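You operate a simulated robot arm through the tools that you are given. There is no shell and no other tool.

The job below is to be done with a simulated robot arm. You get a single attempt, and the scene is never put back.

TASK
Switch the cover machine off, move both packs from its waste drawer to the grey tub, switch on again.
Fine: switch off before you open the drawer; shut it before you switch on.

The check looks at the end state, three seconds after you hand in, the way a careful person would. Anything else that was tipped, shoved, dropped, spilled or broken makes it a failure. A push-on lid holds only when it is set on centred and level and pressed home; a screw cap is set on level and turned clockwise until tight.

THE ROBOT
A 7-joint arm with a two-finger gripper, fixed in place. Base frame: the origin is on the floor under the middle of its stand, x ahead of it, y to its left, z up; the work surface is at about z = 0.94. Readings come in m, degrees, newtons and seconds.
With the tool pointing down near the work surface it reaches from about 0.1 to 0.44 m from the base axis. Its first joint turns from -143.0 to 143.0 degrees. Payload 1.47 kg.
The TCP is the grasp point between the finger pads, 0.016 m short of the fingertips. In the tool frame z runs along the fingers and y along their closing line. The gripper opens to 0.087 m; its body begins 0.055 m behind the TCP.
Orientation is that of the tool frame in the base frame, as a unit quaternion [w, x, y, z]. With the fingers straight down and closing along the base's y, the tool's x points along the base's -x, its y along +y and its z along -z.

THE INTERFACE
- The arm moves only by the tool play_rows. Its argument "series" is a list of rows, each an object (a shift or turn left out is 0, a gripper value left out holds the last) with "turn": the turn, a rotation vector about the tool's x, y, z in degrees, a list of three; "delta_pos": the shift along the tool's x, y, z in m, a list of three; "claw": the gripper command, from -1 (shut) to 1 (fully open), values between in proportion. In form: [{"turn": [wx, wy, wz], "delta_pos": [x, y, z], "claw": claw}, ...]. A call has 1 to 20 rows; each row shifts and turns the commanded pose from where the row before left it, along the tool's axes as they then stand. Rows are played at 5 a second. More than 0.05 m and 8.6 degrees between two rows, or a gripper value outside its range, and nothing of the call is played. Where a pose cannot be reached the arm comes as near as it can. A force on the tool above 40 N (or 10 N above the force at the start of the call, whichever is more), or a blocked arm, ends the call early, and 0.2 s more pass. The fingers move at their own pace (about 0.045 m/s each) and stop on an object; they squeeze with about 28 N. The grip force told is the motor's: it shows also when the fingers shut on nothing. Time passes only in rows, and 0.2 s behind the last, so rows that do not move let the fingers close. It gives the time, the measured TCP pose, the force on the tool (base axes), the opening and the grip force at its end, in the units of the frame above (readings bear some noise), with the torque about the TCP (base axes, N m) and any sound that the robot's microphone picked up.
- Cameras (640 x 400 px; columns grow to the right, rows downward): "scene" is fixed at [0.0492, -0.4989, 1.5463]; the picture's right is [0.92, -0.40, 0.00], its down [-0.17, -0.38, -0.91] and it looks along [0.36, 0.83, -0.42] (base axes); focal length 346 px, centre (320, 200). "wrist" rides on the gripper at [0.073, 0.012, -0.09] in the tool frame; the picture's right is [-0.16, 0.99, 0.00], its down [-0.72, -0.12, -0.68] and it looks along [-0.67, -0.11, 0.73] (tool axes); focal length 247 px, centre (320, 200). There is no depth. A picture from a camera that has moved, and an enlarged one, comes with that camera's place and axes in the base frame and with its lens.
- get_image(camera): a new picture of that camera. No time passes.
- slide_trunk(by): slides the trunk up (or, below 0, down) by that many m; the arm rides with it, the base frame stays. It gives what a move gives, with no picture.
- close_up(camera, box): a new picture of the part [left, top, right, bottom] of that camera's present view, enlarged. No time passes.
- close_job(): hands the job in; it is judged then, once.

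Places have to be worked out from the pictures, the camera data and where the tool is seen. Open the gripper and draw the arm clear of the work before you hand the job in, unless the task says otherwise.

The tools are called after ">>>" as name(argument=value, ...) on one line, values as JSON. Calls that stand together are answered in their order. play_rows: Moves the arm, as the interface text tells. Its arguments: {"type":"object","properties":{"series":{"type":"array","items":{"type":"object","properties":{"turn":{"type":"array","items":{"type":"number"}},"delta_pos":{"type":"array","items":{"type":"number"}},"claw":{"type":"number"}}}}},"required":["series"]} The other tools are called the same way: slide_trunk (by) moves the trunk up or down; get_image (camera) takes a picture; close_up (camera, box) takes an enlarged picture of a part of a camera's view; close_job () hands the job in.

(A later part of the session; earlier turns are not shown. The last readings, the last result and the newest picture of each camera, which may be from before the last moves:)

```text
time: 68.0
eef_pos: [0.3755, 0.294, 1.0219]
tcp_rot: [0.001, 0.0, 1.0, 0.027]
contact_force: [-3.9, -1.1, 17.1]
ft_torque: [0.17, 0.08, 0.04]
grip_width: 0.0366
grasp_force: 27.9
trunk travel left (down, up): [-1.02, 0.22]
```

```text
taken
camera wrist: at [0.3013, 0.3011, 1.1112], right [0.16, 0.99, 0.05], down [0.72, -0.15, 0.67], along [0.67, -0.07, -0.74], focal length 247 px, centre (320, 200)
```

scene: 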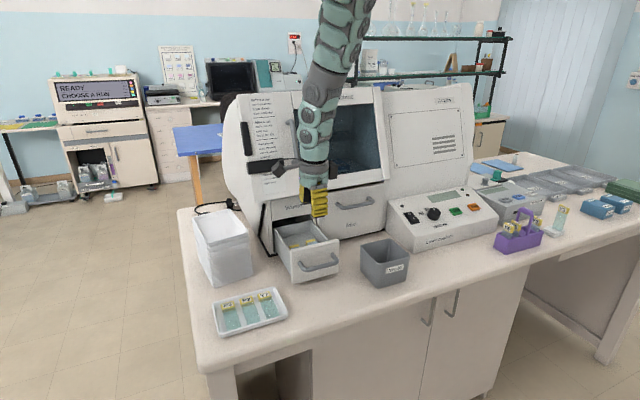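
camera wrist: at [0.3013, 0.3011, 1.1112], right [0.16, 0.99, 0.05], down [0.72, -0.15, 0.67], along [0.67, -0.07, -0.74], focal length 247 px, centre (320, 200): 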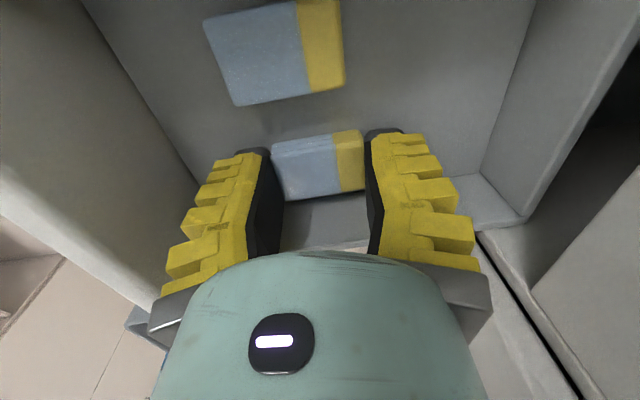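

Pack B is held (opening 36.6 mm, grip 28 N). I lift straight up with the trunk, a little first.

>>> slide_trunk(by=0.03)

>>> get_image(camera="wrist")

>>> close_up(camera="scene", box=[240, 160, 380, 280])

```text
time: 68.7
eef_pos: [0.3758, 0.2929, 1.0498]
tcp_rot: [0.0, 0.0, 1.0, 0.026]
contact_force: [0.2, 0.5, 0.8]
ft_torque: [0.0, 0.01, 0.03]
grip_width: 0.0
grasp_force: 28.5
trunk travel left (down, up): [-1.05, 0.19]
```

```text
taken
camera wrist: at [0.3014, 0.2994, 1.1399], right [0.16, 0.99, 0.05], down [0.72, -0.15, 0.67], along [0.67, -0.07, -0.74], focal length 247 px, centre (320, 200)
```

wrist: 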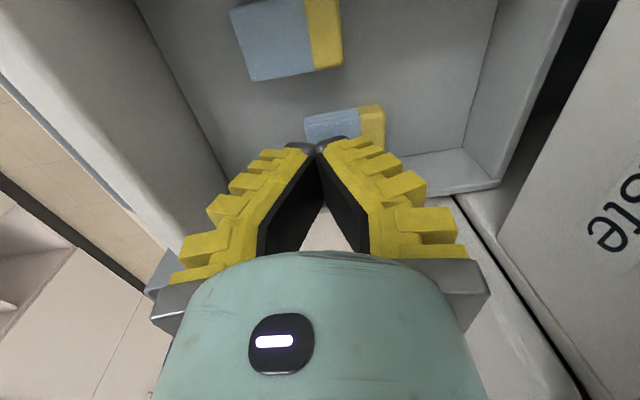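

```text
3.33 times, centred on (310, 220) of scene
camera zoom: at [0.0492, -0.4989, 1.5463], right [0.92, -0.4, 0.0], down [-0.17, -0.38, -0.91], along [0.36, 0.83, -0.42], focal length 1153 px, centre (353, 133)
```

zoom: 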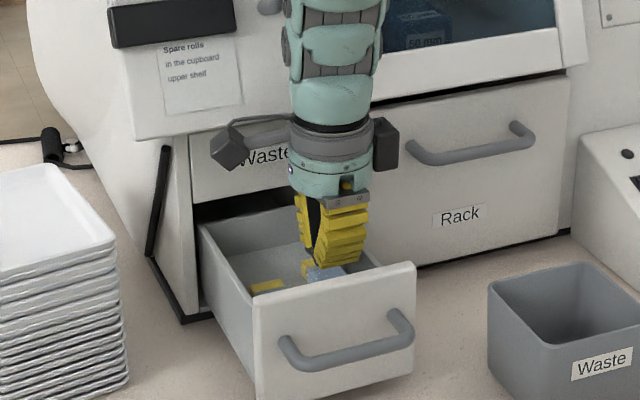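

The pack slipped out because the grip was too shallow. I open again and check how the packs are lying now.

>>> play_rows(series=[{"claw": 0.45}, {}, {}, {}])

>>> close_up(camera="wrist", box=[160, 0, 500, 210])

>>> close_up(camera="scene", box=[280, 205, 350, 260])

```text
time: 69.7
eef_pos: [0.3746, 0.2914, 1.0503]
tcp_rot: [0.001, 0.0, 1.0, 0.026]
contact_force: [0.0, -0.1, -0.7]
ft_torque: [0.0, 0.01, 0.0]
grip_width: 0.0671
grasp_force: 3.3
trunk travel left (down, up): [-1.05, 0.19]
```

```text
1.88 times, centred on (330, 105) of wrist
camera zoom: at [0.3014, 0.2997, 1.1401], right [0.16, 0.99, 0.05], down [0.72, -0.15, 0.67], along [0.67, -0.07, -0.74], focal length 465 px, centre (301, 379)
```

zoom: 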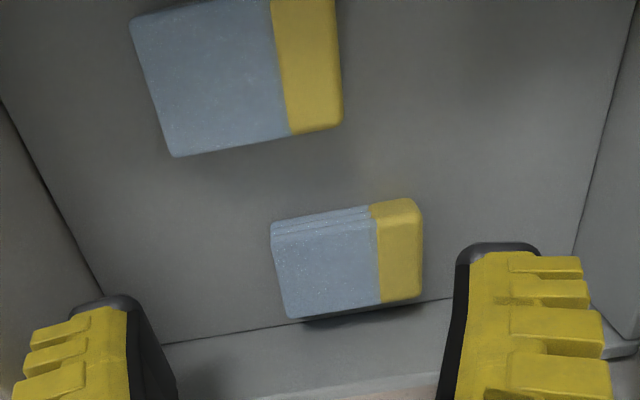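

```text
7.27 times, centred on (315, 232) of scene
camera zoom: at [0.0492, -0.4989, 1.5463], right [0.92, -0.4, 0.0], down [-0.17, -0.38, -0.91], along [0.36, 0.83, -0.42], focal length 2516 px, centre (356, -36)
```

zoom: 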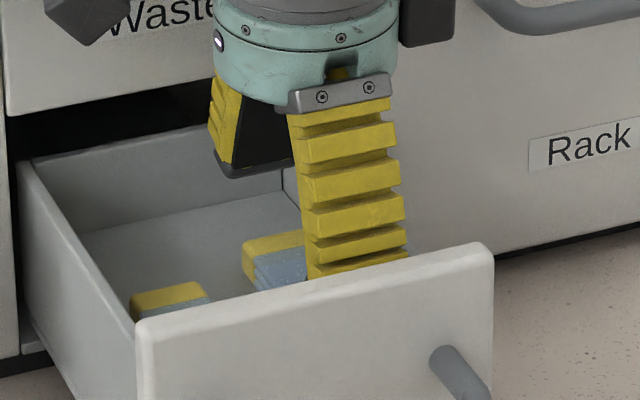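

Pack B is flat but shifted to y 0.288–0.331 (x 0.361–0.39). I'll open fully, recentre at y ≈ 0.297, and this time go down until the tips touch the floor before squeezing.

>>> play_rows(series=[{"claw": 1.0, "delta_pos": [0, 0.003, 0]}, {"delta_pos": [0, 0.002, 0]}, {}, {}])

>>> slide_trunk(by=-0.024)

>>> get_image(camera="wrist")

```text
time: 70.7
eef_pos: [0.3739, 0.298, 1.0504]
tcp_rot: [0.001, 0.0, 1.0, 0.026]
contact_force: [-0.2, 0.1, -0.5]
ft_torque: [0.05, -0.01, 0.0]
grip_width: 0.0869
grasp_force: 0.1
trunk travel left (down, up): [-1.05, 0.19]
```

```text
time: 71.4
eef_pos: [0.3752, 0.2973, 1.0272]
tcp_rot: [0.001, 0.001, 1.0, 0.025]
contact_force: [0.2, 0.1, -0.2]
ft_torque: [-0.03, 0.0, -0.03]
grip_width: 0.087
grasp_force: 0.1
trunk travel left (down, up): [-1.026, 0.214]
```

```text
taken
camera wrist: at [0.3016, 0.3042, 1.1161], right [0.16, 0.99, 0.05], down [0.72, -0.15, 0.67], along [0.67, -0.07, -0.74], focal length 247 px, centre (320, 200)
```

wrist: 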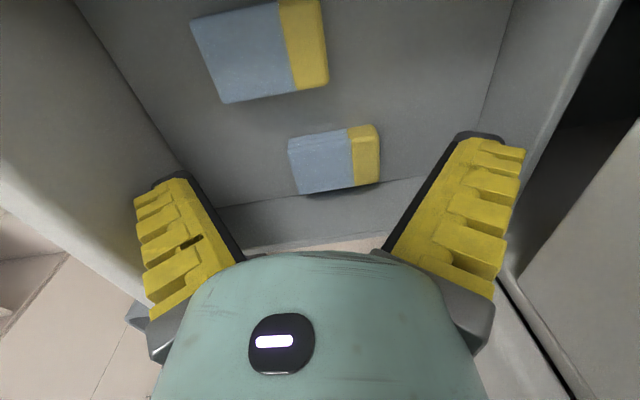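

Pack B is well inside the open span. I narrow to about 65 mm, then step down until the tips meet the floor.

>>> play_rows(series=[{"claw": 0.5}, {}, {"delta_pos": [0, 0, 0.003]}, {"delta_pos": [0, 0, 0.003]}, {"delta_pos": [0, 0, 0.002]}, {"delta_pos": [0, 0, 0.002]}, {}])

>>> get_image(camera="wrist")

```text
time: 73.0
eef_pos: [0.3742, 0.2981, 1.0171]
tcp_rot: [0.0, 0.001, 1.0, 0.025]
contact_force: [-0.8, -0.4, 0.0]
ft_torque: [0.02, 0.0, 0.01]
grip_width: 0.0693
grasp_force: 2.8
trunk travel left (down, up): [-1.026, 0.214]
```

```text
taken
camera wrist: at [0.3013, 0.3051, 1.106], right [0.16, 0.99, 0.05], down [0.72, -0.15, 0.67], along [0.67, -0.07, -0.74], focal length 247 px, centre (320, 200)
```

wrist: 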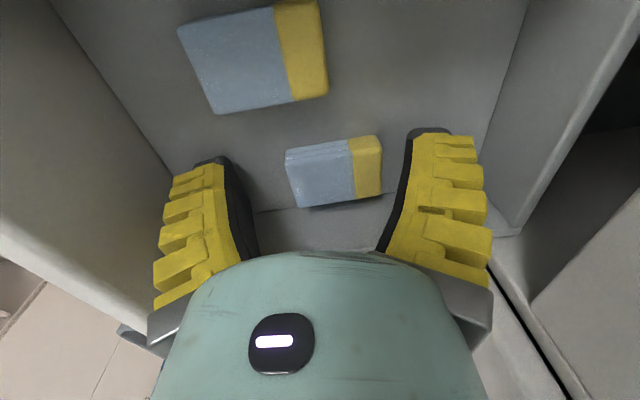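

Still no floor contact at TCP z = 1.017. I continue in 1.5–2 mm steps.

>>> play_rows(series=[{"delta_pos": [0, 0, 0.002]}, {}, {"delta_pos": [0, 0, 0.002]}, {}])

```text
time: 74.0
eef_pos: [0.3744, 0.2952, 1.0143]
tcp_rot: [0.001, 0.002, 1.0, 0.025]
contact_force: [0.0, 0.5, 0.3]
ft_torque: [-0.01, 0.02, 0.01]
grip_width: 0.0694
grasp_force: 2.7
trunk travel left (down, up): [-1.026, 0.214]
```

>>> play_rows(series=[{"delta_pos": [0, 0, 0.002]}, {}, {"delta_pos": [0, 0, 0.002]}, {}])

>>> close_up(camera="wrist", box=[140, 90, 500, 250])

```text
time: 75.0
eef_pos: [0.375, 0.2955, 1.0144]
tcp_rot: [0.001, 0.002, 1.0, 0.026]
contact_force: [0.6, -0.2, 0.3]
ft_torque: [-0.02, 0.0, 0.01]
grip_width: 0.0695
grasp_force: 2.7
out of reach, approached as far as the arm can: row 1
trunk travel left (down, up): [-1.026, 0.214]
```

```text
1.78 times, centred on (320, 170) of wrist
camera zoom: at [0.3015, 0.3035, 1.1029], right [0.16, 0.99, 0.05], down [0.72, -0.15, 0.67], along [0.67, -0.07, -0.74], focal length 439 px, centre (320, 253)
```

zoom: 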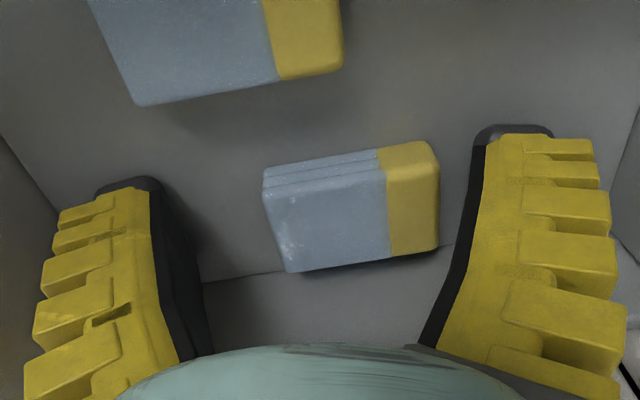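

The arm hit its stretch limit again, so I use the trunk for the final few millimetres.

>>> slide_trunk(by=-0.003)

>>> slide_trunk(by=-0.003)

```text
time: 75.5
eef_pos: [0.3753, 0.2965, 1.0112]
tcp_rot: [0.0, 0.002, 1.0, 0.027]
contact_force: [-1.9, 0.7, 8.7]
ft_torque: [-0.43, 0.04, -0.06]
grip_width: 0.0715
grasp_force: 4.0
trunk travel left (down, up): [-1.023, 0.217]
```

```text
time: 76.1
eef_pos: [0.3749, 0.2982, 1.0087]
tcp_rot: [0.0, 0.002, 1.0, 0.027]
contact_force: [-6.5, 0.4, 20.6]
ft_torque: [-1.17, 0.08, -0.59]
grip_width: 0.0777
grasp_force: 9.3
trunk travel left (down, up): [-1.02, 0.22]
```

The front finger touches the floor at TCP z ≈ 1.012, while the earlier attempt at 1.021 was nearly 1 cm too high. I come back up 3 mm and close.

>>> slide_trunk(by=0.003)

>>> play_rows(series=[{"claw": 0.2}, {"claw": -0.1}, {"claw": -1}, {}, {}])

>>> get_image(camera="wrist")

```text
time: 76.6
eef_pos: [0.3751, 0.294, 1.0109]
tcp_rot: [0.001, 0.002, 1.0, 0.026]
contact_force: [-1.4, -0.6, 7.9]
ft_torque: [-0.4, 0.01, -0.03]
grip_width: 0.0732
grasp_force: 6.2
trunk travel left (down, up): [-1.023, 0.217]
```

```text
time: 77.8
eef_pos: [0.3761, 0.2996, 1.0126]
tcp_rot: [0.001, 0.003, 1.0, 0.028]
contact_force: [-8.8, 0.4, 35.8]
ft_torque: [-0.89, 0.13, -0.4]
grip_width: 0.0485
grasp_force: 28.0
trunk travel left (down, up): [-1.023, 0.217]
```

```text
taken
camera wrist: at [0.302, 0.3057, 1.1015], right [0.16, 0.99, 0.06], down [0.72, -0.16, 0.67], along [0.67, -0.07, -0.74], focal length 247 px, centre (320, 200)
```

wrist: 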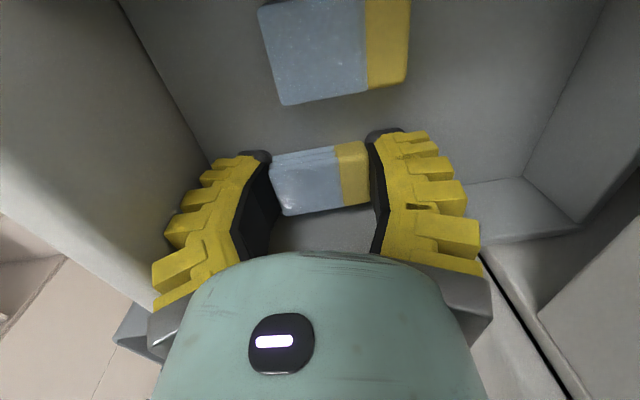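

The finger friction dragged the drawer about 3 cm inward, but the pack is now firmly gripped (48.5 mm opening). I lift gently with the trunk.

>>> slide_trunk(by=0.015)

>>> get_image(camera="wrist")

```text
time: 78.4
eef_pos: [0.3754, 0.2943, 1.0253]
tcp_rot: [0.0, 0.002, 1.0, 0.025]
contact_force: [-0.8, 0.9, -0.6]
ft_torque: [0.0, 0.01, -0.01]
grip_width: 0.0404
grasp_force: 28.4
trunk travel left (down, up): [-1.038, 0.202]
```

```text
taken
camera wrist: at [0.3015, 0.3023, 1.114], right [0.16, 0.99, 0.05], down [0.72, -0.15, 0.67], along [0.67, -0.07, -0.74], focal length 247 px, centre (320, 200)
```

wrist: 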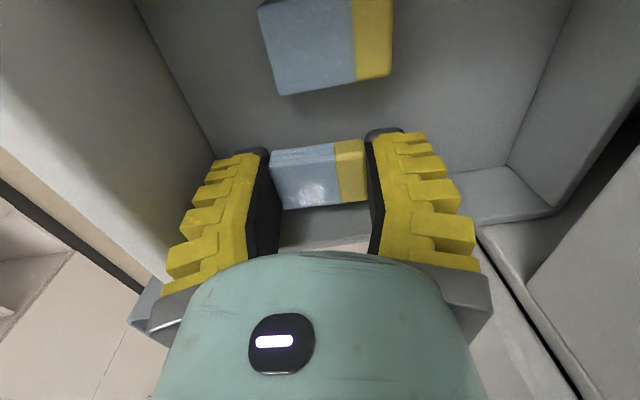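

Pack B is held and lifted off the floor. I raise it clear of the drawer front.

>>> slide_trunk(by=0.075)

>>> get_image(camera="wrist")

>>> get_image(camera="scene")

```text
time: 79.5
eef_pos: [0.3752, 0.296, 1.1005]
tcp_rot: [0.0, 0.002, 1.0, 0.026]
contact_force: [0.0, 0.5, -0.9]
ft_torque: [0.0, 0.03, -0.02]
grip_width: 0.0402
grasp_force: 28.0
trunk travel left (down, up): [-1.113, 0.127]
```

```text
taken
camera wrist: at [0.3012, 0.3031, 1.1897], right [0.16, 0.99, 0.05], down [0.72, -0.15, 0.67], along [0.67, -0.07, -0.74], focal length 247 px, centre (320, 200)
```

wrist: 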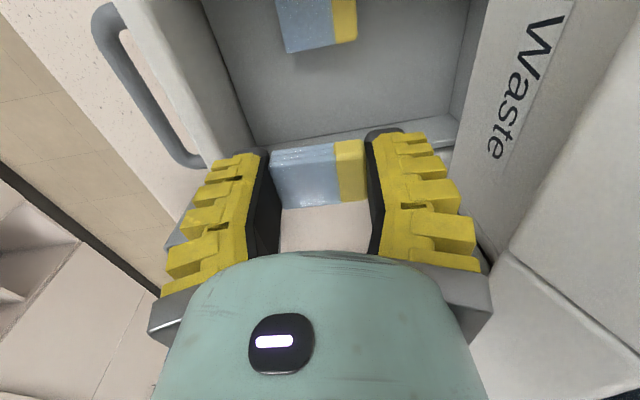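

```text
taken
```

scene: 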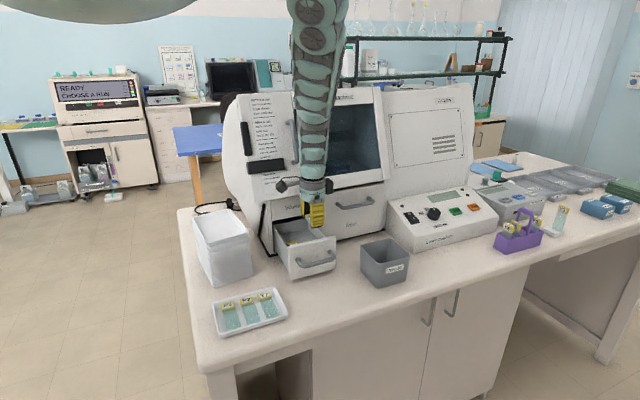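

Pack B is securely held at z ≈ 1.10. I swing it over to the tub at about (0.525, 0.165), passing above the drawer front.

>>> play_rows(series=[{"delta_pos": [-0.015, -0.035, -0.005]}, {"delta_pos": [-0.03, -0.028, -0.005]}, {"delta_pos": [-0.035, -0.025, -0.002]}, {"delta_pos": [-0.035, -0.022, 0]}, {"delta_pos": [-0.035, -0.02, 0]}, {}, {}])

>>> get_image(camera="wrist")

>>> get_image(camera="scene")

```text
time: 81.1
eef_pos: [0.5258, 0.1621, 1.1055]
tcp_rot: [0.001, 0.001, 1.0, 0.026]
contact_force: [-0.4, 0.6, -0.7]
ft_torque: [-0.02, -0.01, -0.02]
grip_width: 0.0392
grasp_force: 28.4
trunk travel left (down, up): [-1.113, 0.127]
```

```text
taken
camera wrist: at [0.4513, 0.1695, 1.1947], right [0.16, 0.99, 0.05], down [0.72, -0.15, 0.67], along [0.67, -0.07, -0.74], focal length 247 px, centre (320, 200)
```

wrist: 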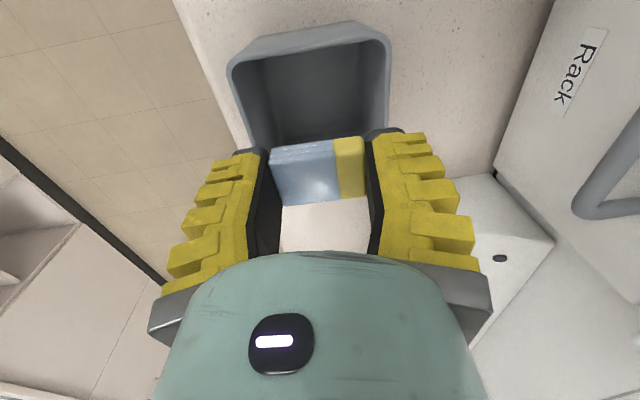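

```text
taken
```

scene: 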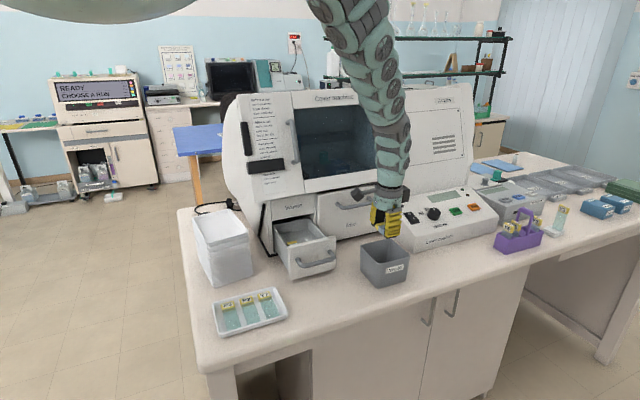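

The tub rim spans x 0.483–0.578, y 0.117–0.220. I centre over it and lower so that the pack is just inside the rim.

>>> play_rows(series=[{"delta_pos": [-0.005, 0.006, 0]}, {}])

>>> slide_trunk(by=-0.065)

>>> get_image(camera="wrist")

>>> close_up(camera="scene", box=[330, 190, 450, 300])

```text
time: 81.7
eef_pos: [0.5273, 0.1658, 1.1101]
tcp_rot: [0.0, 0.001, 1.0, 0.026]
contact_force: [0.1, -0.5, 0.9]
ft_torque: [-0.04, -0.03, -0.01]
grip_width: 0.039
grasp_force: 28.0
out of reach, approached as far as the arm can: row 1
trunk travel left (down, up): [-1.113, 0.127]
```

```text
time: 82.8
eef_pos: [0.5266, 0.1659, 1.0451]
tcp_rot: [0.0, 0.002, 1.0, 0.026]
contact_force: [-1.2, 0.1, -0.5]
ft_torque: [0.05, 0.02, 0.02]
grip_width: 0.0391
grasp_force: 28.4
trunk travel left (down, up): [-1.048, 0.192]
```

```text
taken
camera wrist: at [0.4544, 0.1727, 1.1343], right [0.16, 0.99, 0.05], down [0.72, -0.15, 0.67], along [0.67, -0.07, -0.74], focal length 247 px, centre (320, 200)
```

wrist: 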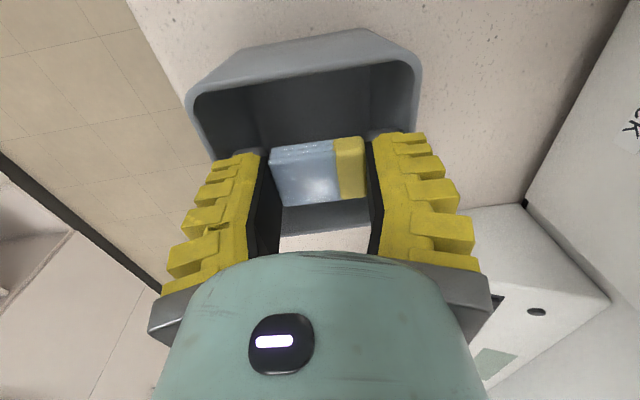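

```text
3.64 times, centred on (390, 245) of scene
camera zoom: at [0.0492, -0.4989, 1.5463], right [0.92, -0.4, 0.0], down [-0.17, -0.38, -0.91], along [0.36, 0.83, -0.42], focal length 1258 px, centre (66, 36)
```

zoom: 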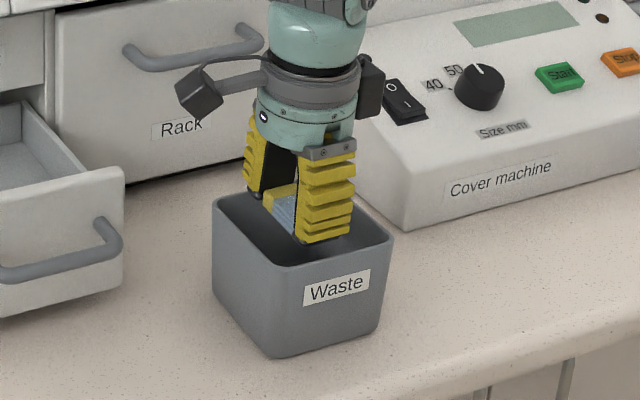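

The pack hangs inside the tub opening with clearance on all sides. I lower 2 cm more and open just enough to release.

>>> slide_trunk(by=-0.02)

>>> play_rows(series=[{"claw": 0.05}, {"claw": 0.15}, {"claw": 0.25}, {}, {}])

>>> get_image(camera="wrist")

>>> close_up(camera="scene", box=[330, 190, 450, 300])

```text
time: 83.4
eef_pos: [0.5272, 0.165, 1.0245]
tcp_rot: [-0.001, 0.001, 1.0, 0.026]
contact_force: [-0.1, -0.3, 0.0]
ft_torque: [-0.01, -0.02, -0.01]
grip_width: 0.0392
grasp_force: 27.5
trunk travel left (down, up): [-1.028, 0.212]
```

```text
time: 84.6
eef_pos: [0.5293, 0.1652, 1.0262]
tcp_rot: [0.001, 0.002, 1.0, 0.025]
contact_force: [-0.3, 0.9, 2.9]
ft_torque: [0.04, -0.03, 0.02]
grip_width: 0.0494
grasp_force: 0.1
trunk travel left (down, up): [-1.028, 0.212]
```

```text
taken
camera wrist: at [0.4546, 0.173, 1.1145], right [0.16, 0.99, 0.05], down [0.72, -0.15, 0.67], along [0.67, -0.07, -0.74], focal length 247 px, centre (320, 200)
```

wrist: 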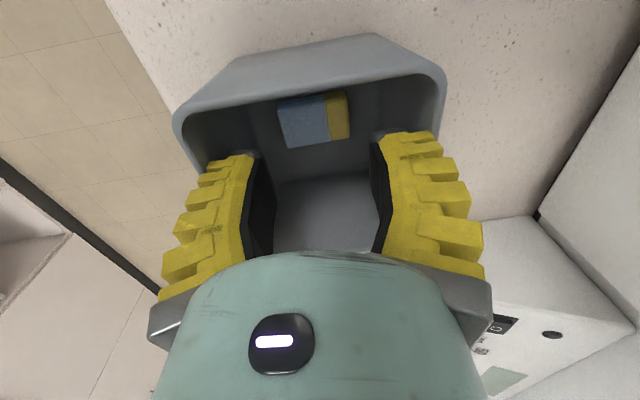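

```text
3.64 times, centred on (390, 245) of scene
camera zoom: at [0.0492, -0.4989, 1.5463], right [0.92, -0.4, 0.0], down [-0.17, -0.38, -0.91], along [0.36, 0.83, -0.42], focal length 1258 px, centre (66, 36)
```

zoom: 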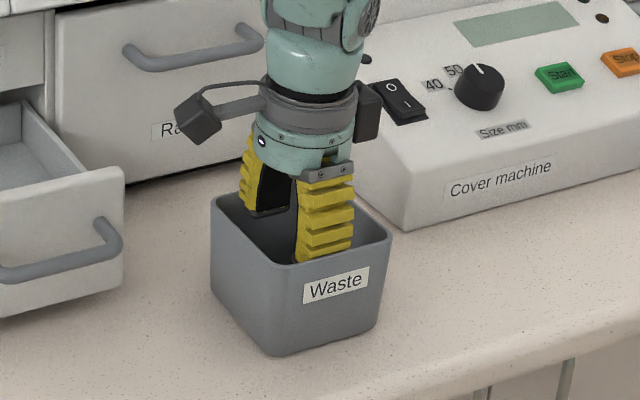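

Pack B dropped into the tub. The fingers stopped short of the commanded opening, so they may be touching the tub walls. I narrow them slightly and lift straight out.

>>> play_rows(series=[{"claw": -0.2}, {}, {}])

>>> slide_trunk(by=0.085)

>>> get_image(camera="wrist")

>>> get_image(camera="scene")

```text
time: 85.4
eef_pos: [0.5275, 0.1653, 1.0256]
tcp_rot: [0.0, 0.002, 1.0, 0.026]
contact_force: [0.6, -0.2, -0.2]
ft_torque: [0.0, -0.01, 0.0]
grip_width: 0.0408
grasp_force: 4.6
trunk travel left (down, up): [-1.028, 0.212]
```

```text
time: 86.7
eef_pos: [0.5275, 0.1653, 1.1097]
tcp_rot: [0.0, 0.002, 1.0, 0.026]
contact_force: [-0.3, -0.1, -0.1]
ft_torque: [-0.01, 0.0, 0.0]
grip_width: 0.0407
grasp_force: 4.1
trunk travel left (down, up): [-1.113, 0.127]
```

```text
taken
camera wrist: at [0.4541, 0.1727, 1.1992], right [0.16, 0.99, 0.05], down [0.72, -0.15, 0.67], along [0.67, -0.07, -0.74], focal length 247 px, centre (320, 200)
```

wrist: 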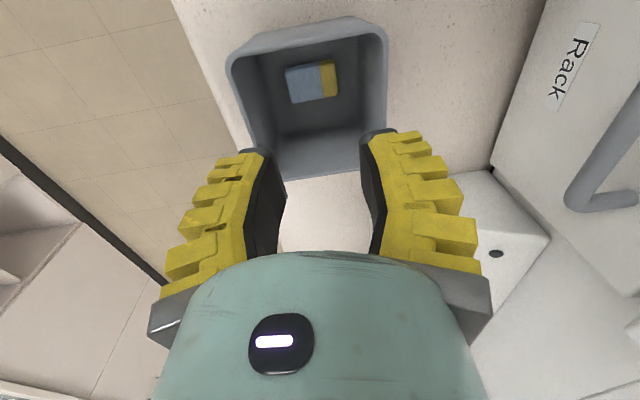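

```text
taken
```

scene: 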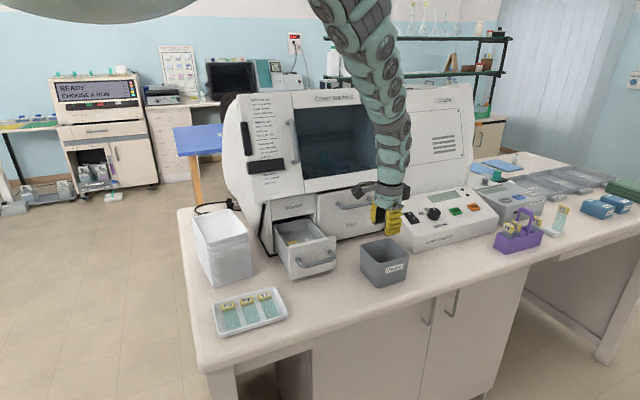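

Pack B lies flat in the tub. I return towards the drawer to look at pack A.

>>> play_rows(series=[{"delta_pos": [0.036, 0.012, 0]}, {"delta_pos": [0.036, 0.012, 0]}, {"delta_pos": [0.036, 0.012, 0]}, {"delta_pos": [0.036, 0.012, 0]}, {"delta_pos": [0.036, 0.012, 0]}, {}, {}])

>>> get_image(camera="wrist")

>>> close_up(camera="scene", box=[265, 210, 345, 290])

```text
time: 88.2
eef_pos: [0.3495, 0.2271, 1.1086]
tcp_rot: [0.0, 0.002, 1.0, 0.027]
contact_force: [0.7, 0.1, -0.1]
ft_torque: [0.02, -0.02, -0.01]
grip_width: 0.0405
grasp_force: 4.3
trunk travel left (down, up): [-1.113, 0.127]
```

```text
taken
camera wrist: at [0.2757, 0.2348, 1.1976], right [0.16, 0.99, 0.05], down [0.72, -0.15, 0.67], along [0.67, -0.07, -0.74], focal length 247 px, centre (320, 200)
```

wrist: 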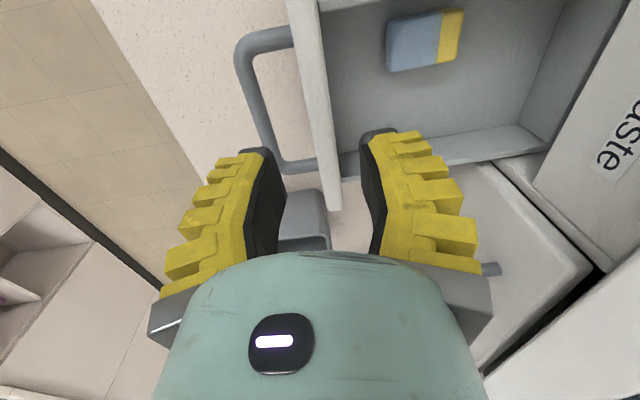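

```text
5.00 times, centred on (305, 250) of scene
camera zoom: at [0.0492, -0.4989, 1.5463], right [0.92, -0.4, 0.0], down [-0.17, -0.38, -0.91], along [0.36, 0.83, -0.42], focal length 1730 px, centre (395, -50)
```

zoom: 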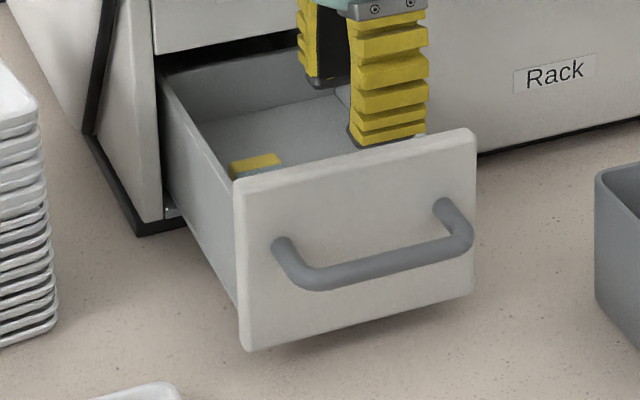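

Pack A is at x 0.306–0.336, y 0.284–0.331. I open fully and move above it.

>>> play_rows(series=[{"delta_pos": [0.0095, 0.0233, 0.0012], "claw": 1.0}, {"delta_pos": [0.0095, 0.0233, 0.0012]}, {"delta_pos": [0.0095, 0.0233, 0.0012]}, {}, {}])

>>> get_image(camera="wrist")

>>> close_up(camera="scene", box=[230, 150, 370, 280])

```text
time: 89.5
eef_pos: [0.3253, 0.296, 1.1101]
tcp_rot: [0.002, 0.003, 1.0, 0.023]
contact_force: [10.9, -11.1, 3.9]
ft_torque: [0.59, 0.44, -0.47]
grip_width: 0.0842
grasp_force: 0.1
trunk travel left (down, up): [-1.113, 0.127]
```

```text
taken
camera wrist: at [0.2513, 0.3042, 1.1993], right [0.16, 0.99, 0.05], down [0.72, -0.15, 0.68], along [0.68, -0.08, -0.73], focal length 247 px, centre (320, 200)
```

wrist: 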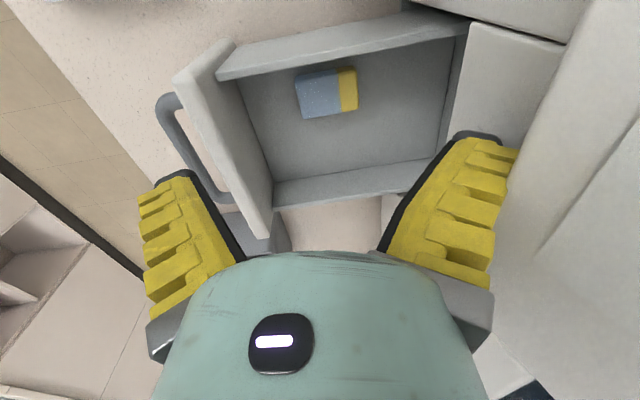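

```text
3.08 times, centred on (300, 215) of scene
camera zoom: at [0.0492, -0.4989, 1.5463], right [0.92, -0.4, 0.0], down [-0.17, -0.38, -0.91], along [0.36, 0.83, -0.42], focal length 1065 px, centre (382, 154)
```

zoom: 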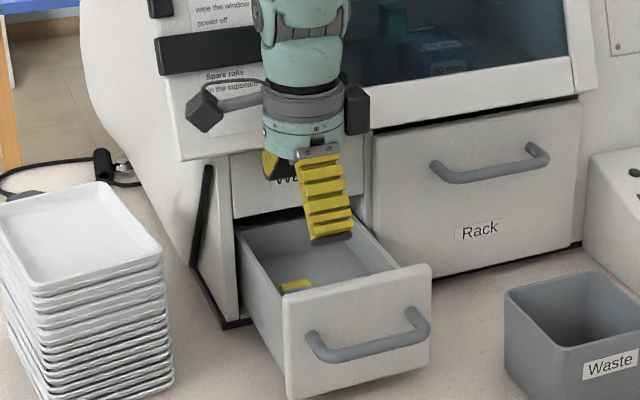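

The open back finger is touching the machine's hood edge (about 15 N), so I back off at once. I'll grip the front panel's top edge again and pull the drawer out a few cm more for clearance.

>>> play_rows(series=[{"delta_pos": [0, -0.015, 0]}, {"delta_pos": [0, -0.025, -0.001], "claw": -0.08}, {"delta_pos": [-0.015, -0.023, -0.001]}, {}, {}, {}])

>>> get_image(camera="wrist")

>>> get_image(camera="scene")

```text
time: 90.8
eef_pos: [0.3355, 0.2334, 1.1106]
tcp_rot: [0.0, 0.002, 1.0, 0.026]
contact_force: [-0.4, -0.5, -0.2]
ft_torque: [0.01, 0.01, -0.03]
grip_width: 0.0456
grasp_force: 4.1
trunk travel left (down, up): [-1.113, 0.127]
```

```text
taken
camera wrist: at [0.2625, 0.2409, 1.2002], right [0.16, 0.99, 0.05], down [0.72, -0.15, 0.67], along [0.67, -0.07, -0.74], focal length 247 px, centre (320, 200)
```

wrist: 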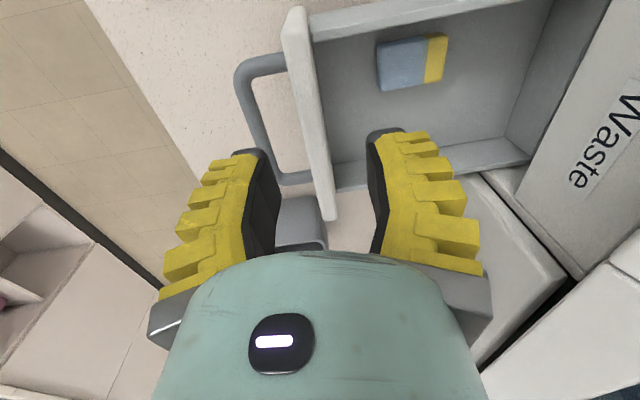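

```text
taken
```

scene: 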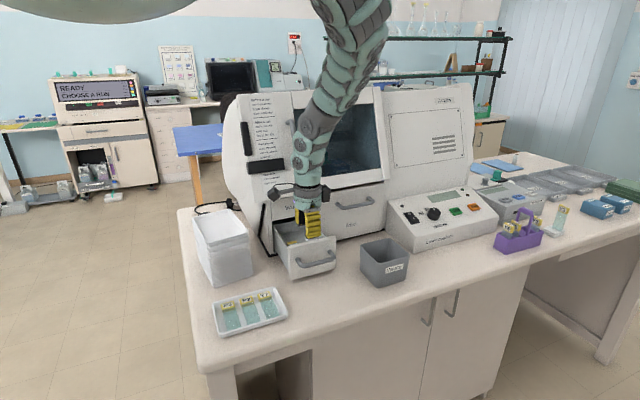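

Contact is gone and nothing moved. The panel (y ≈ 0.230–0.241) is between the fingers. I lower onto it and grip.

>>> slide_trunk(by=-0.059)

>>> play_rows(series=[{"claw": -1}, {}, {}, {}])

>>> play_rows(series=[{"delta_pos": [0, -0.005, -0.0003]}, {"delta_pos": [0, -0.005, -0.0003]}, {"delta_pos": [0, -0.005, -0.0003]}, {"delta_pos": [0, -0.005, -0.0003]}, {"delta_pos": [0, -0.005, -0.0003]}, {"delta_pos": [0, -0.005, -0.0003]}, {}])

>>> get_image(camera="wrist")

```text
time: 91.8
eef_pos: [0.3366, 0.2338, 1.0522]
tcp_rot: [0.0, 0.001, 1.0, 0.027]
contact_force: [0.0, 0.5, 0.5]
ft_torque: [-0.01, 0.01, 0.01]
grip_width: 0.0458
grasp_force: 4.1
trunk travel left (down, up): [-1.054, 0.186]
```

```text
time: 92.8
eef_pos: [0.3366, 0.2354, 1.0522]
tcp_rot: [0.0, 0.002, 1.0, 0.027]
contact_force: [-2.2, -1.1, 12.0]
ft_torque: [-0.03, 0.19, 0.0]
grip_width: 0.0091
grasp_force: 29.7
trunk travel left (down, up): [-1.054, 0.186]
```

```text
time: 94.4
eef_pos: [0.3367, 0.2043, 1.053]
tcp_rot: [0.001, 0.003, 1.0, 0.025]
contact_force: [-2.7, 0.7, 6.4]
ft_torque: [-0.03, -0.04, 0.03]
grip_width: 0.0066
grasp_force: 29.6
trunk travel left (down, up): [-1.054, 0.186]
```

```text
taken
camera wrist: at [0.2624, 0.2107, 1.1426], right [0.16, 0.99, 0.05], down [0.72, -0.15, 0.67], along [0.67, -0.07, -0.74], focal length 247 px, centre (320, 200)
```

wrist: 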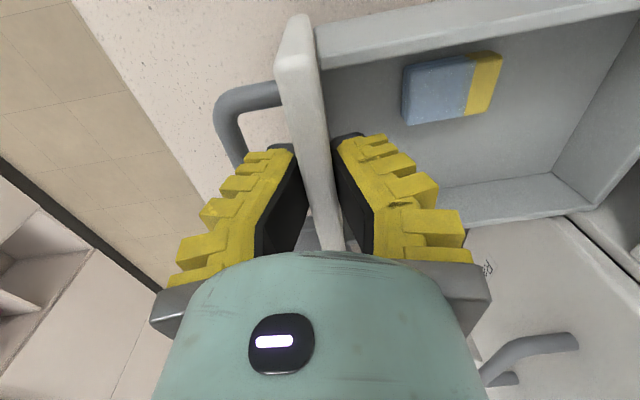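

The drawer is now about 16 cm open, so pack A should be at y ≈ 0.253–0.300. I release, lift with the trunk and re-measure.

>>> play_rows(series=[{"claw": 0.0}, {}, {}, {}])

>>> slide_trunk(by=0.06)

>>> get_image(camera="wrist")

```text
time: 95.4
eef_pos: [0.3355, 0.2027, 1.0528]
tcp_rot: [0.0, 0.001, 1.0, 0.026]
contact_force: [0.8, -0.3, -0.3]
ft_torque: [-0.01, 0.01, -0.01]
grip_width: 0.049
grasp_force: 3.7
trunk travel left (down, up): [-1.054, 0.186]
```

```text
time: 96.4
eef_pos: [0.3352, 0.2028, 1.1136]
tcp_rot: [-0.001, 0.001, 1.0, 0.027]
contact_force: [-0.2, 0.5, 0.6]
ft_torque: [-0.02, 0.03, -0.03]
grip_width: 0.0489
grasp_force: 4.1
trunk travel left (down, up): [-1.114, 0.126]
```

```text
taken
camera wrist: at [0.2621, 0.2106, 1.2027], right [0.16, 0.99, 0.05], down [0.72, -0.15, 0.67], along [0.67, -0.07, -0.74], focal length 247 px, centre (320, 200)
```

wrist: 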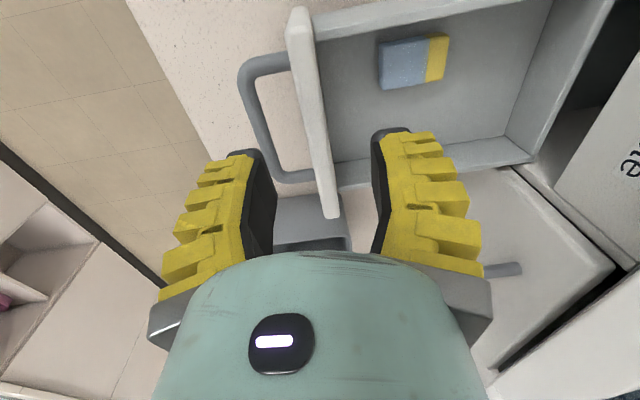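

Pack A: x 0.306–0.335, y 0.255–0.302. I move above it at (0.320, 0.277), opening to about 77 mm.

>>> play_rows(series=[{"delta_pos": [0.005, 0.0247, 0.0013], "claw": 0.72}, {"delta_pos": [0.005, 0.0247, 0.0013]}, {"delta_pos": [0.005, 0.0247, 0.0013]}, {}, {}])

>>> get_image(camera="wrist")

```text
time: 97.6
eef_pos: [0.3178, 0.2743, 1.1151]
tcp_rot: [0.001, 0.001, 1.0, 0.027]
contact_force: [0.7, 0.1, -0.3]
ft_torque: [-0.03, 0.01, -0.01]
grip_width: 0.0776
grasp_force: 1.8
trunk travel left (down, up): [-1.114, 0.126]
```

```text
taken
camera wrist: at [0.2454, 0.2822, 1.2039], right [0.16, 0.99, 0.05], down [0.72, -0.15, 0.67], along [0.67, -0.07, -0.74], focal length 247 px, centre (320, 200)
```

wrist: 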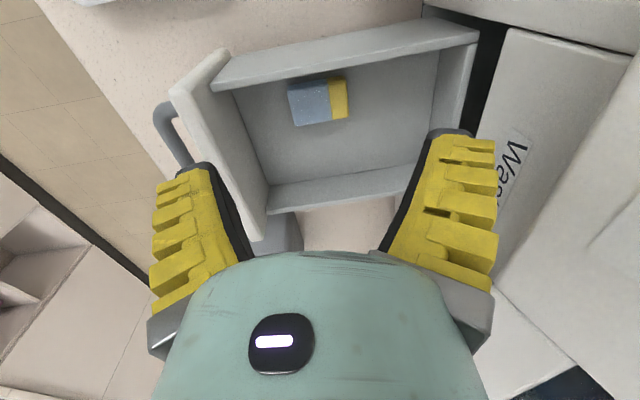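

Aligned within 4 mm, with no contact. I fine-adjust and lower with the trunk to just above the floor.

>>> play_rows(series=[{"delta_pos": [-0.002, 0.004, 0]}, {}])

>>> slide_trunk(by=-0.085)

>>> get_image(camera="wrist")

```text
time: 98.2
eef_pos: [0.3213, 0.2801, 1.1139]
tcp_rot: [0.001, 0.001, 1.0, 0.026]
contact_force: [0.5, 0.0, 1.4]
ft_torque: [-0.03, 0.0, 0.03]
grip_width: 0.0775
grasp_force: 1.5
trunk travel left (down, up): [-1.114, 0.126]
```

```text
time: 99.5
eef_pos: [0.3215, 0.2804, 1.029]
tcp_rot: [0.0, 0.002, 1.0, 0.026]
contact_force: [0.6, -0.6, 0.1]
ft_torque: [0.01, -0.03, 0.01]
grip_width: 0.0772
grasp_force: 2.1
trunk travel left (down, up): [-1.029, 0.211]
```

```text
taken
camera wrist: at [0.2492, 0.2868, 1.1187], right [0.16, 0.99, 0.05], down [0.72, -0.15, 0.67], along [0.67, -0.07, -0.74], focal length 247 px, centre (320, 200)
```

wrist: 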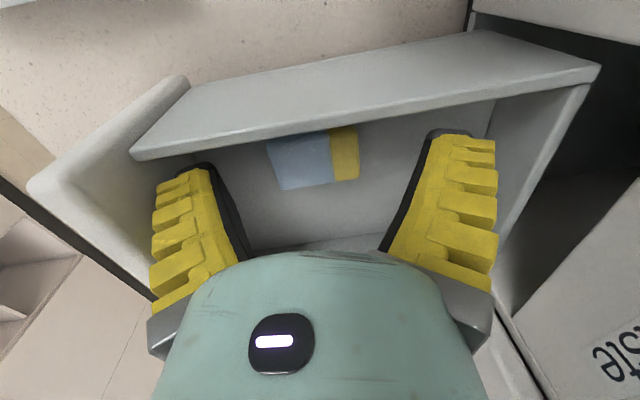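

Pack A sits between the fingers. I narrow to about 68 mm and lower to the floor in small trunk steps.

>>> play_rows(series=[{"claw": 0.5}, {}, {}])

>>> slide_trunk(by=-0.0125)

>>> slide_trunk(by=-0.003)

```text
time: 100.2
eef_pos: [0.3226, 0.2791, 1.0293]
tcp_rot: [0.0, 0.001, 1.0, 0.026]
contact_force: [-0.3, 0.1, -0.5]
ft_torque: [0.01, 0.01, 0.0]
grip_width: 0.0696
grasp_force: 2.8
trunk travel left (down, up): [-1.029, 0.211]
```

```text
time: 100.8
eef_pos: [0.3228, 0.2798, 1.0163]
tcp_rot: [0.001, 0.002, 1.0, 0.026]
contact_force: [-0.2, -0.5, -1.1]
ft_torque: [-0.03, 0.03, 0.01]
grip_width: 0.0692
grasp_force: 3.0
trunk travel left (down, up): [-1.016, 0.224]
```

```text
time: 101.4
eef_pos: [0.3222, 0.2807, 1.014]
tcp_rot: [0.0, 0.001, 1.0, 0.025]
contact_force: [0.5, -0.7, -1.1]
ft_torque: [0.06, -0.01, 0.02]
grip_width: 0.0692
grasp_force: 3.0
trunk travel left (down, up): [-1.013, 0.227]
```

>>> slide_trunk(by=-0.0015)

>>> play_rows(series=[{"claw": 0.2}, {"claw": -0.1}, {"claw": -1}, {}, {}])

>>> get_image(camera="wrist")

```text
time: 101.9
eef_pos: [0.3218, 0.2797, 1.0122]
tcp_rot: [0.0, 0.001, 1.0, 0.027]
contact_force: [0.1, 0.0, -0.3]
ft_torque: [0.02, 0.02, 0.0]
grip_width: 0.0693
grasp_force: 2.8
trunk travel left (down, up): [-1.012, 0.228]
```

```text
time: 103.1
eef_pos: [0.3208, 0.2814, 1.0123]
tcp_rot: [0.0, 0.001, 1.0, 0.027]
contact_force: [-6.0, -1.7, 33.4]
ft_torque: [-0.93, 0.07, -0.23]
grip_width: 0.0448
grasp_force: 28.5
trunk travel left (down, up): [-1.012, 0.228]
```

```text
taken
camera wrist: at [0.2492, 0.2885, 1.103], right [0.16, 0.99, 0.05], down [0.72, -0.16, 0.67], along [0.67, -0.07, -0.74], focal length 247 px, centre (320, 200)
```

wrist: 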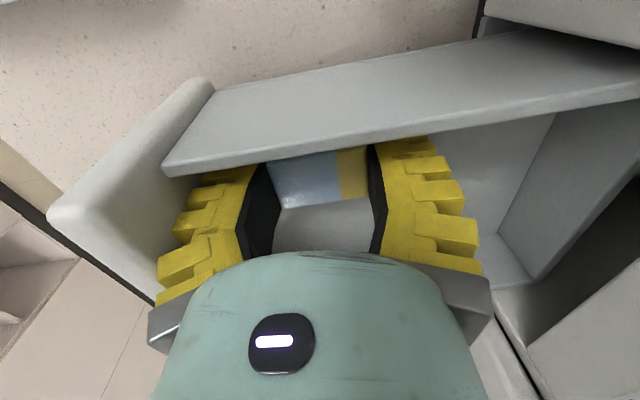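

Pack A is gripped (45 mm opening). I lift a little with the trunk and verify.

>>> slide_trunk(by=0.015)

>>> slide_trunk(by=0.075)

>>> get_image(camera="wrist")

>>> get_image(camera="scene")

```text
time: 103.7
eef_pos: [0.3224, 0.2796, 1.0276]
tcp_rot: [0.001, 0.001, 1.0, 0.025]
contact_force: [0.3, 0.7, -0.4]
ft_torque: [-0.01, 0.01, -0.04]
grip_width: 0.0398
grasp_force: 28.1
trunk travel left (down, up): [-1.027, 0.213]
```

```text
time: 104.8
eef_pos: [0.3211, 0.2801, 1.102]
tcp_rot: [0.0, 0.002, 1.0, 0.025]
contact_force: [-0.3, 0.4, -0.6]
ft_torque: [-0.02, 0.0, 0.0]
grip_width: 0.04
grasp_force: 27.9
trunk travel left (down, up): [-1.102, 0.138]
```

```text
taken
camera wrist: at [0.2489, 0.2867, 1.1916], right [0.16, 0.99, 0.05], down [0.72, -0.15, 0.67], along [0.67, -0.07, -0.74], focal length 247 px, centre (320, 200)
```

wrist: 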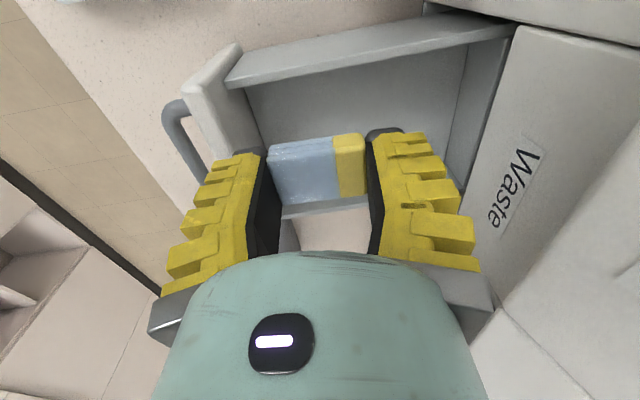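

```text
taken
```

scene: 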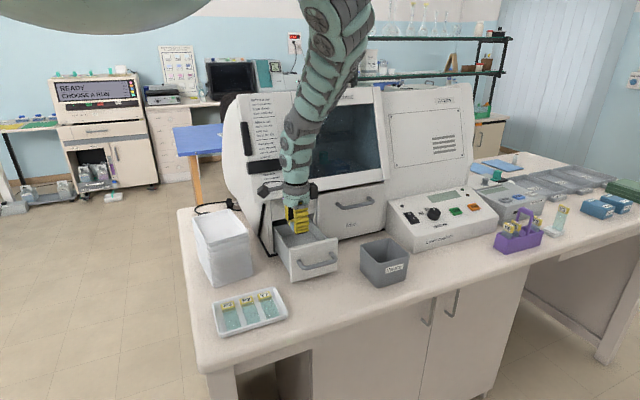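

Pack A is held clear. I swing it to the tub.

>>> play_rows(series=[{"delta_pos": [-0.02, -0.03, -0.004]}, {"delta_pos": [-0.035, -0.02, -0.002]}, {"delta_pos": [-0.038, -0.016, 0]}, {"delta_pos": [-0.038, -0.016, 0]}, {"delta_pos": [-0.038, -0.016, 0]}, {"delta_pos": [-0.038, -0.016, 0]}, {}, {}])

>>> get_image(camera="wrist")

>>> close_up(camera="scene", box=[330, 190, 450, 300])

```text
time: 106.6
eef_pos: [0.528, 0.1611, 1.102]
tcp_rot: [0.0, 0.002, 1.0, 0.027]
contact_force: [-0.5, 0.3, 0.2]
ft_torque: [0.01, 0.0, 0.0]
grip_width: 0.0393
grasp_force: 27.6
trunk travel left (down, up): [-1.102, 0.138]
```

```text
taken
camera wrist: at [0.4541, 0.1686, 1.1907], right [0.16, 0.99, 0.05], down [0.72, -0.15, 0.67], along [0.67, -0.07, -0.74], focal length 247 px, centre (320, 200)
```

wrist: 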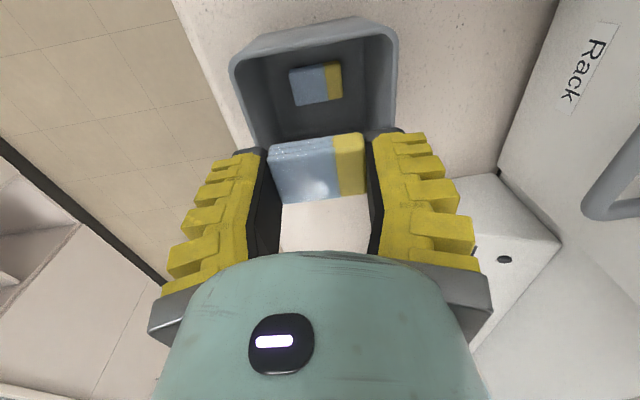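

```text
3.64 times, centred on (390, 245) of scene
camera zoom: at [0.0492, -0.4989, 1.5463], right [0.92, -0.4, 0.0], down [-0.17, -0.38, -0.91], along [0.36, 0.83, -0.42], focal length 1258 px, centre (66, 36)
```

zoom: 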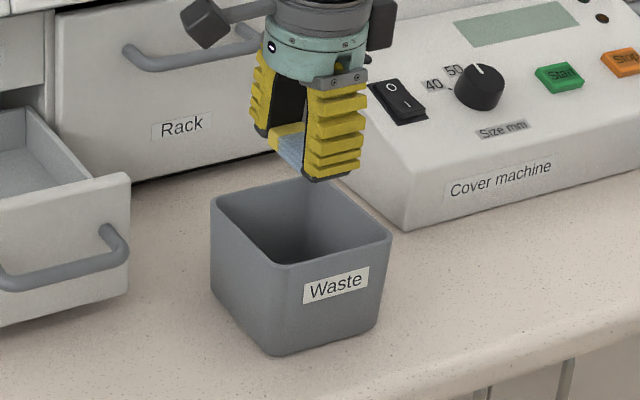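

Centred within a few mm. I shift +6 mm in y and lower into the tub opening as before.

>>> play_rows(series=[{"delta_pos": [0, 0.006, 0]}, {}])

>>> slide_trunk(by=-0.072)

>>> get_image(camera="wrist")

```text
time: 107.2
eef_pos: [0.527, 0.1691, 1.1018]
tcp_rot: [0.0, 0.002, 1.0, 0.026]
contact_force: [0.3, -0.5, -0.7]
ft_torque: [-0.01, -0.01, 0.0]
grip_width: 0.0392
grasp_force: 28.3
trunk travel left (down, up): [-1.102, 0.138]
```

```text
time: 108.3
eef_pos: [0.528, 0.1679, 1.029]
tcp_rot: [0.0, 0.002, 1.0, 0.027]
contact_force: [-0.9, -0.5, 3.2]
ft_torque: [0.16, -0.06, 0.04]
grip_width: 0.0369
grasp_force: 28.7
trunk travel left (down, up): [-1.03, 0.21]
```

```text
taken
camera wrist: at [0.4549, 0.1761, 1.1188], right [0.16, 0.99, 0.05], down [0.72, -0.15, 0.67], along [0.67, -0.07, -0.74], focal length 247 px, centre (320, 200)
```

wrist: 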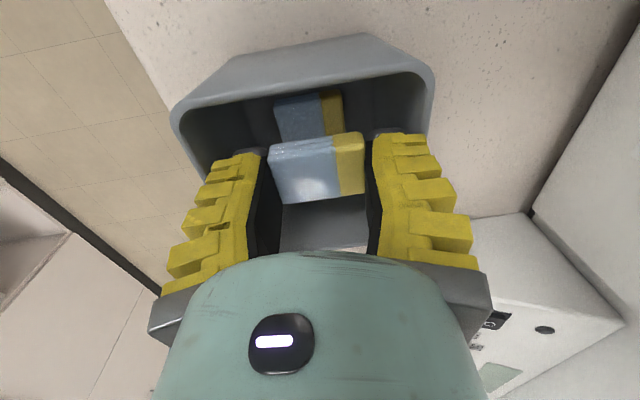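

A light touch (3 N) of the back finger on the tub rim: I rise 1.2 cm, shift 4 mm to -y, and then release.

>>> slide_trunk(by=0.012)

>>> play_rows(series=[{"delta_pos": [0, -0.004, 0]}, {}, {"claw": -0.05}, {"claw": 0.05}, {"claw": 0.1}, {}, {}])

>>> get_image(camera="wrist")

>>> close_up(camera="scene", box=[330, 190, 450, 300])

```text
time: 108.9
eef_pos: [0.5281, 0.168, 1.0413]
tcp_rot: [0.0, 0.001, 1.0, 0.027]
contact_force: [0.0, -0.1, -0.2]
ft_torque: [-0.02, 0.02, -0.02]
grip_width: 0.0386
grasp_force: 28.0
trunk travel left (down, up): [-1.042, 0.198]
```

```text
time: 110.5
eef_pos: [0.5278, 0.1641, 1.041]
tcp_rot: [0.0, 0.002, 1.0, 0.026]
contact_force: [0.1, -1.0, 0.0]
ft_torque: [-0.01, 0.0, 0.02]
grip_width: 0.0534
grasp_force: 4.2
trunk travel left (down, up): [-1.042, 0.198]
```

```text
taken
camera wrist: at [0.4547, 0.1712, 1.1301], right [0.16, 0.99, 0.05], down [0.72, -0.15, 0.67], along [0.67, -0.07, -0.74], focal length 247 px, centre (320, 200)
```

wrist: 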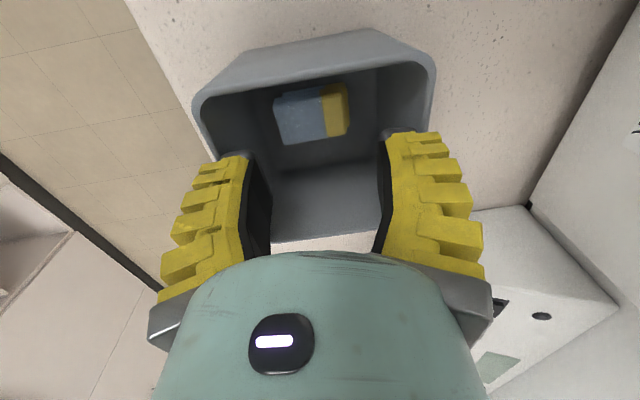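

```text
3.64 times, centred on (390, 245) of scene
camera zoom: at [0.0492, -0.4989, 1.5463], right [0.92, -0.4, 0.0], down [-0.17, -0.38, -0.91], along [0.36, 0.83, -0.42], focal length 1258 px, centre (66, 36)
```

zoom: 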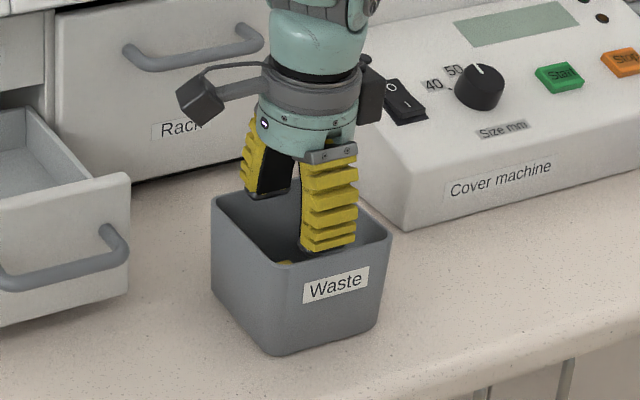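

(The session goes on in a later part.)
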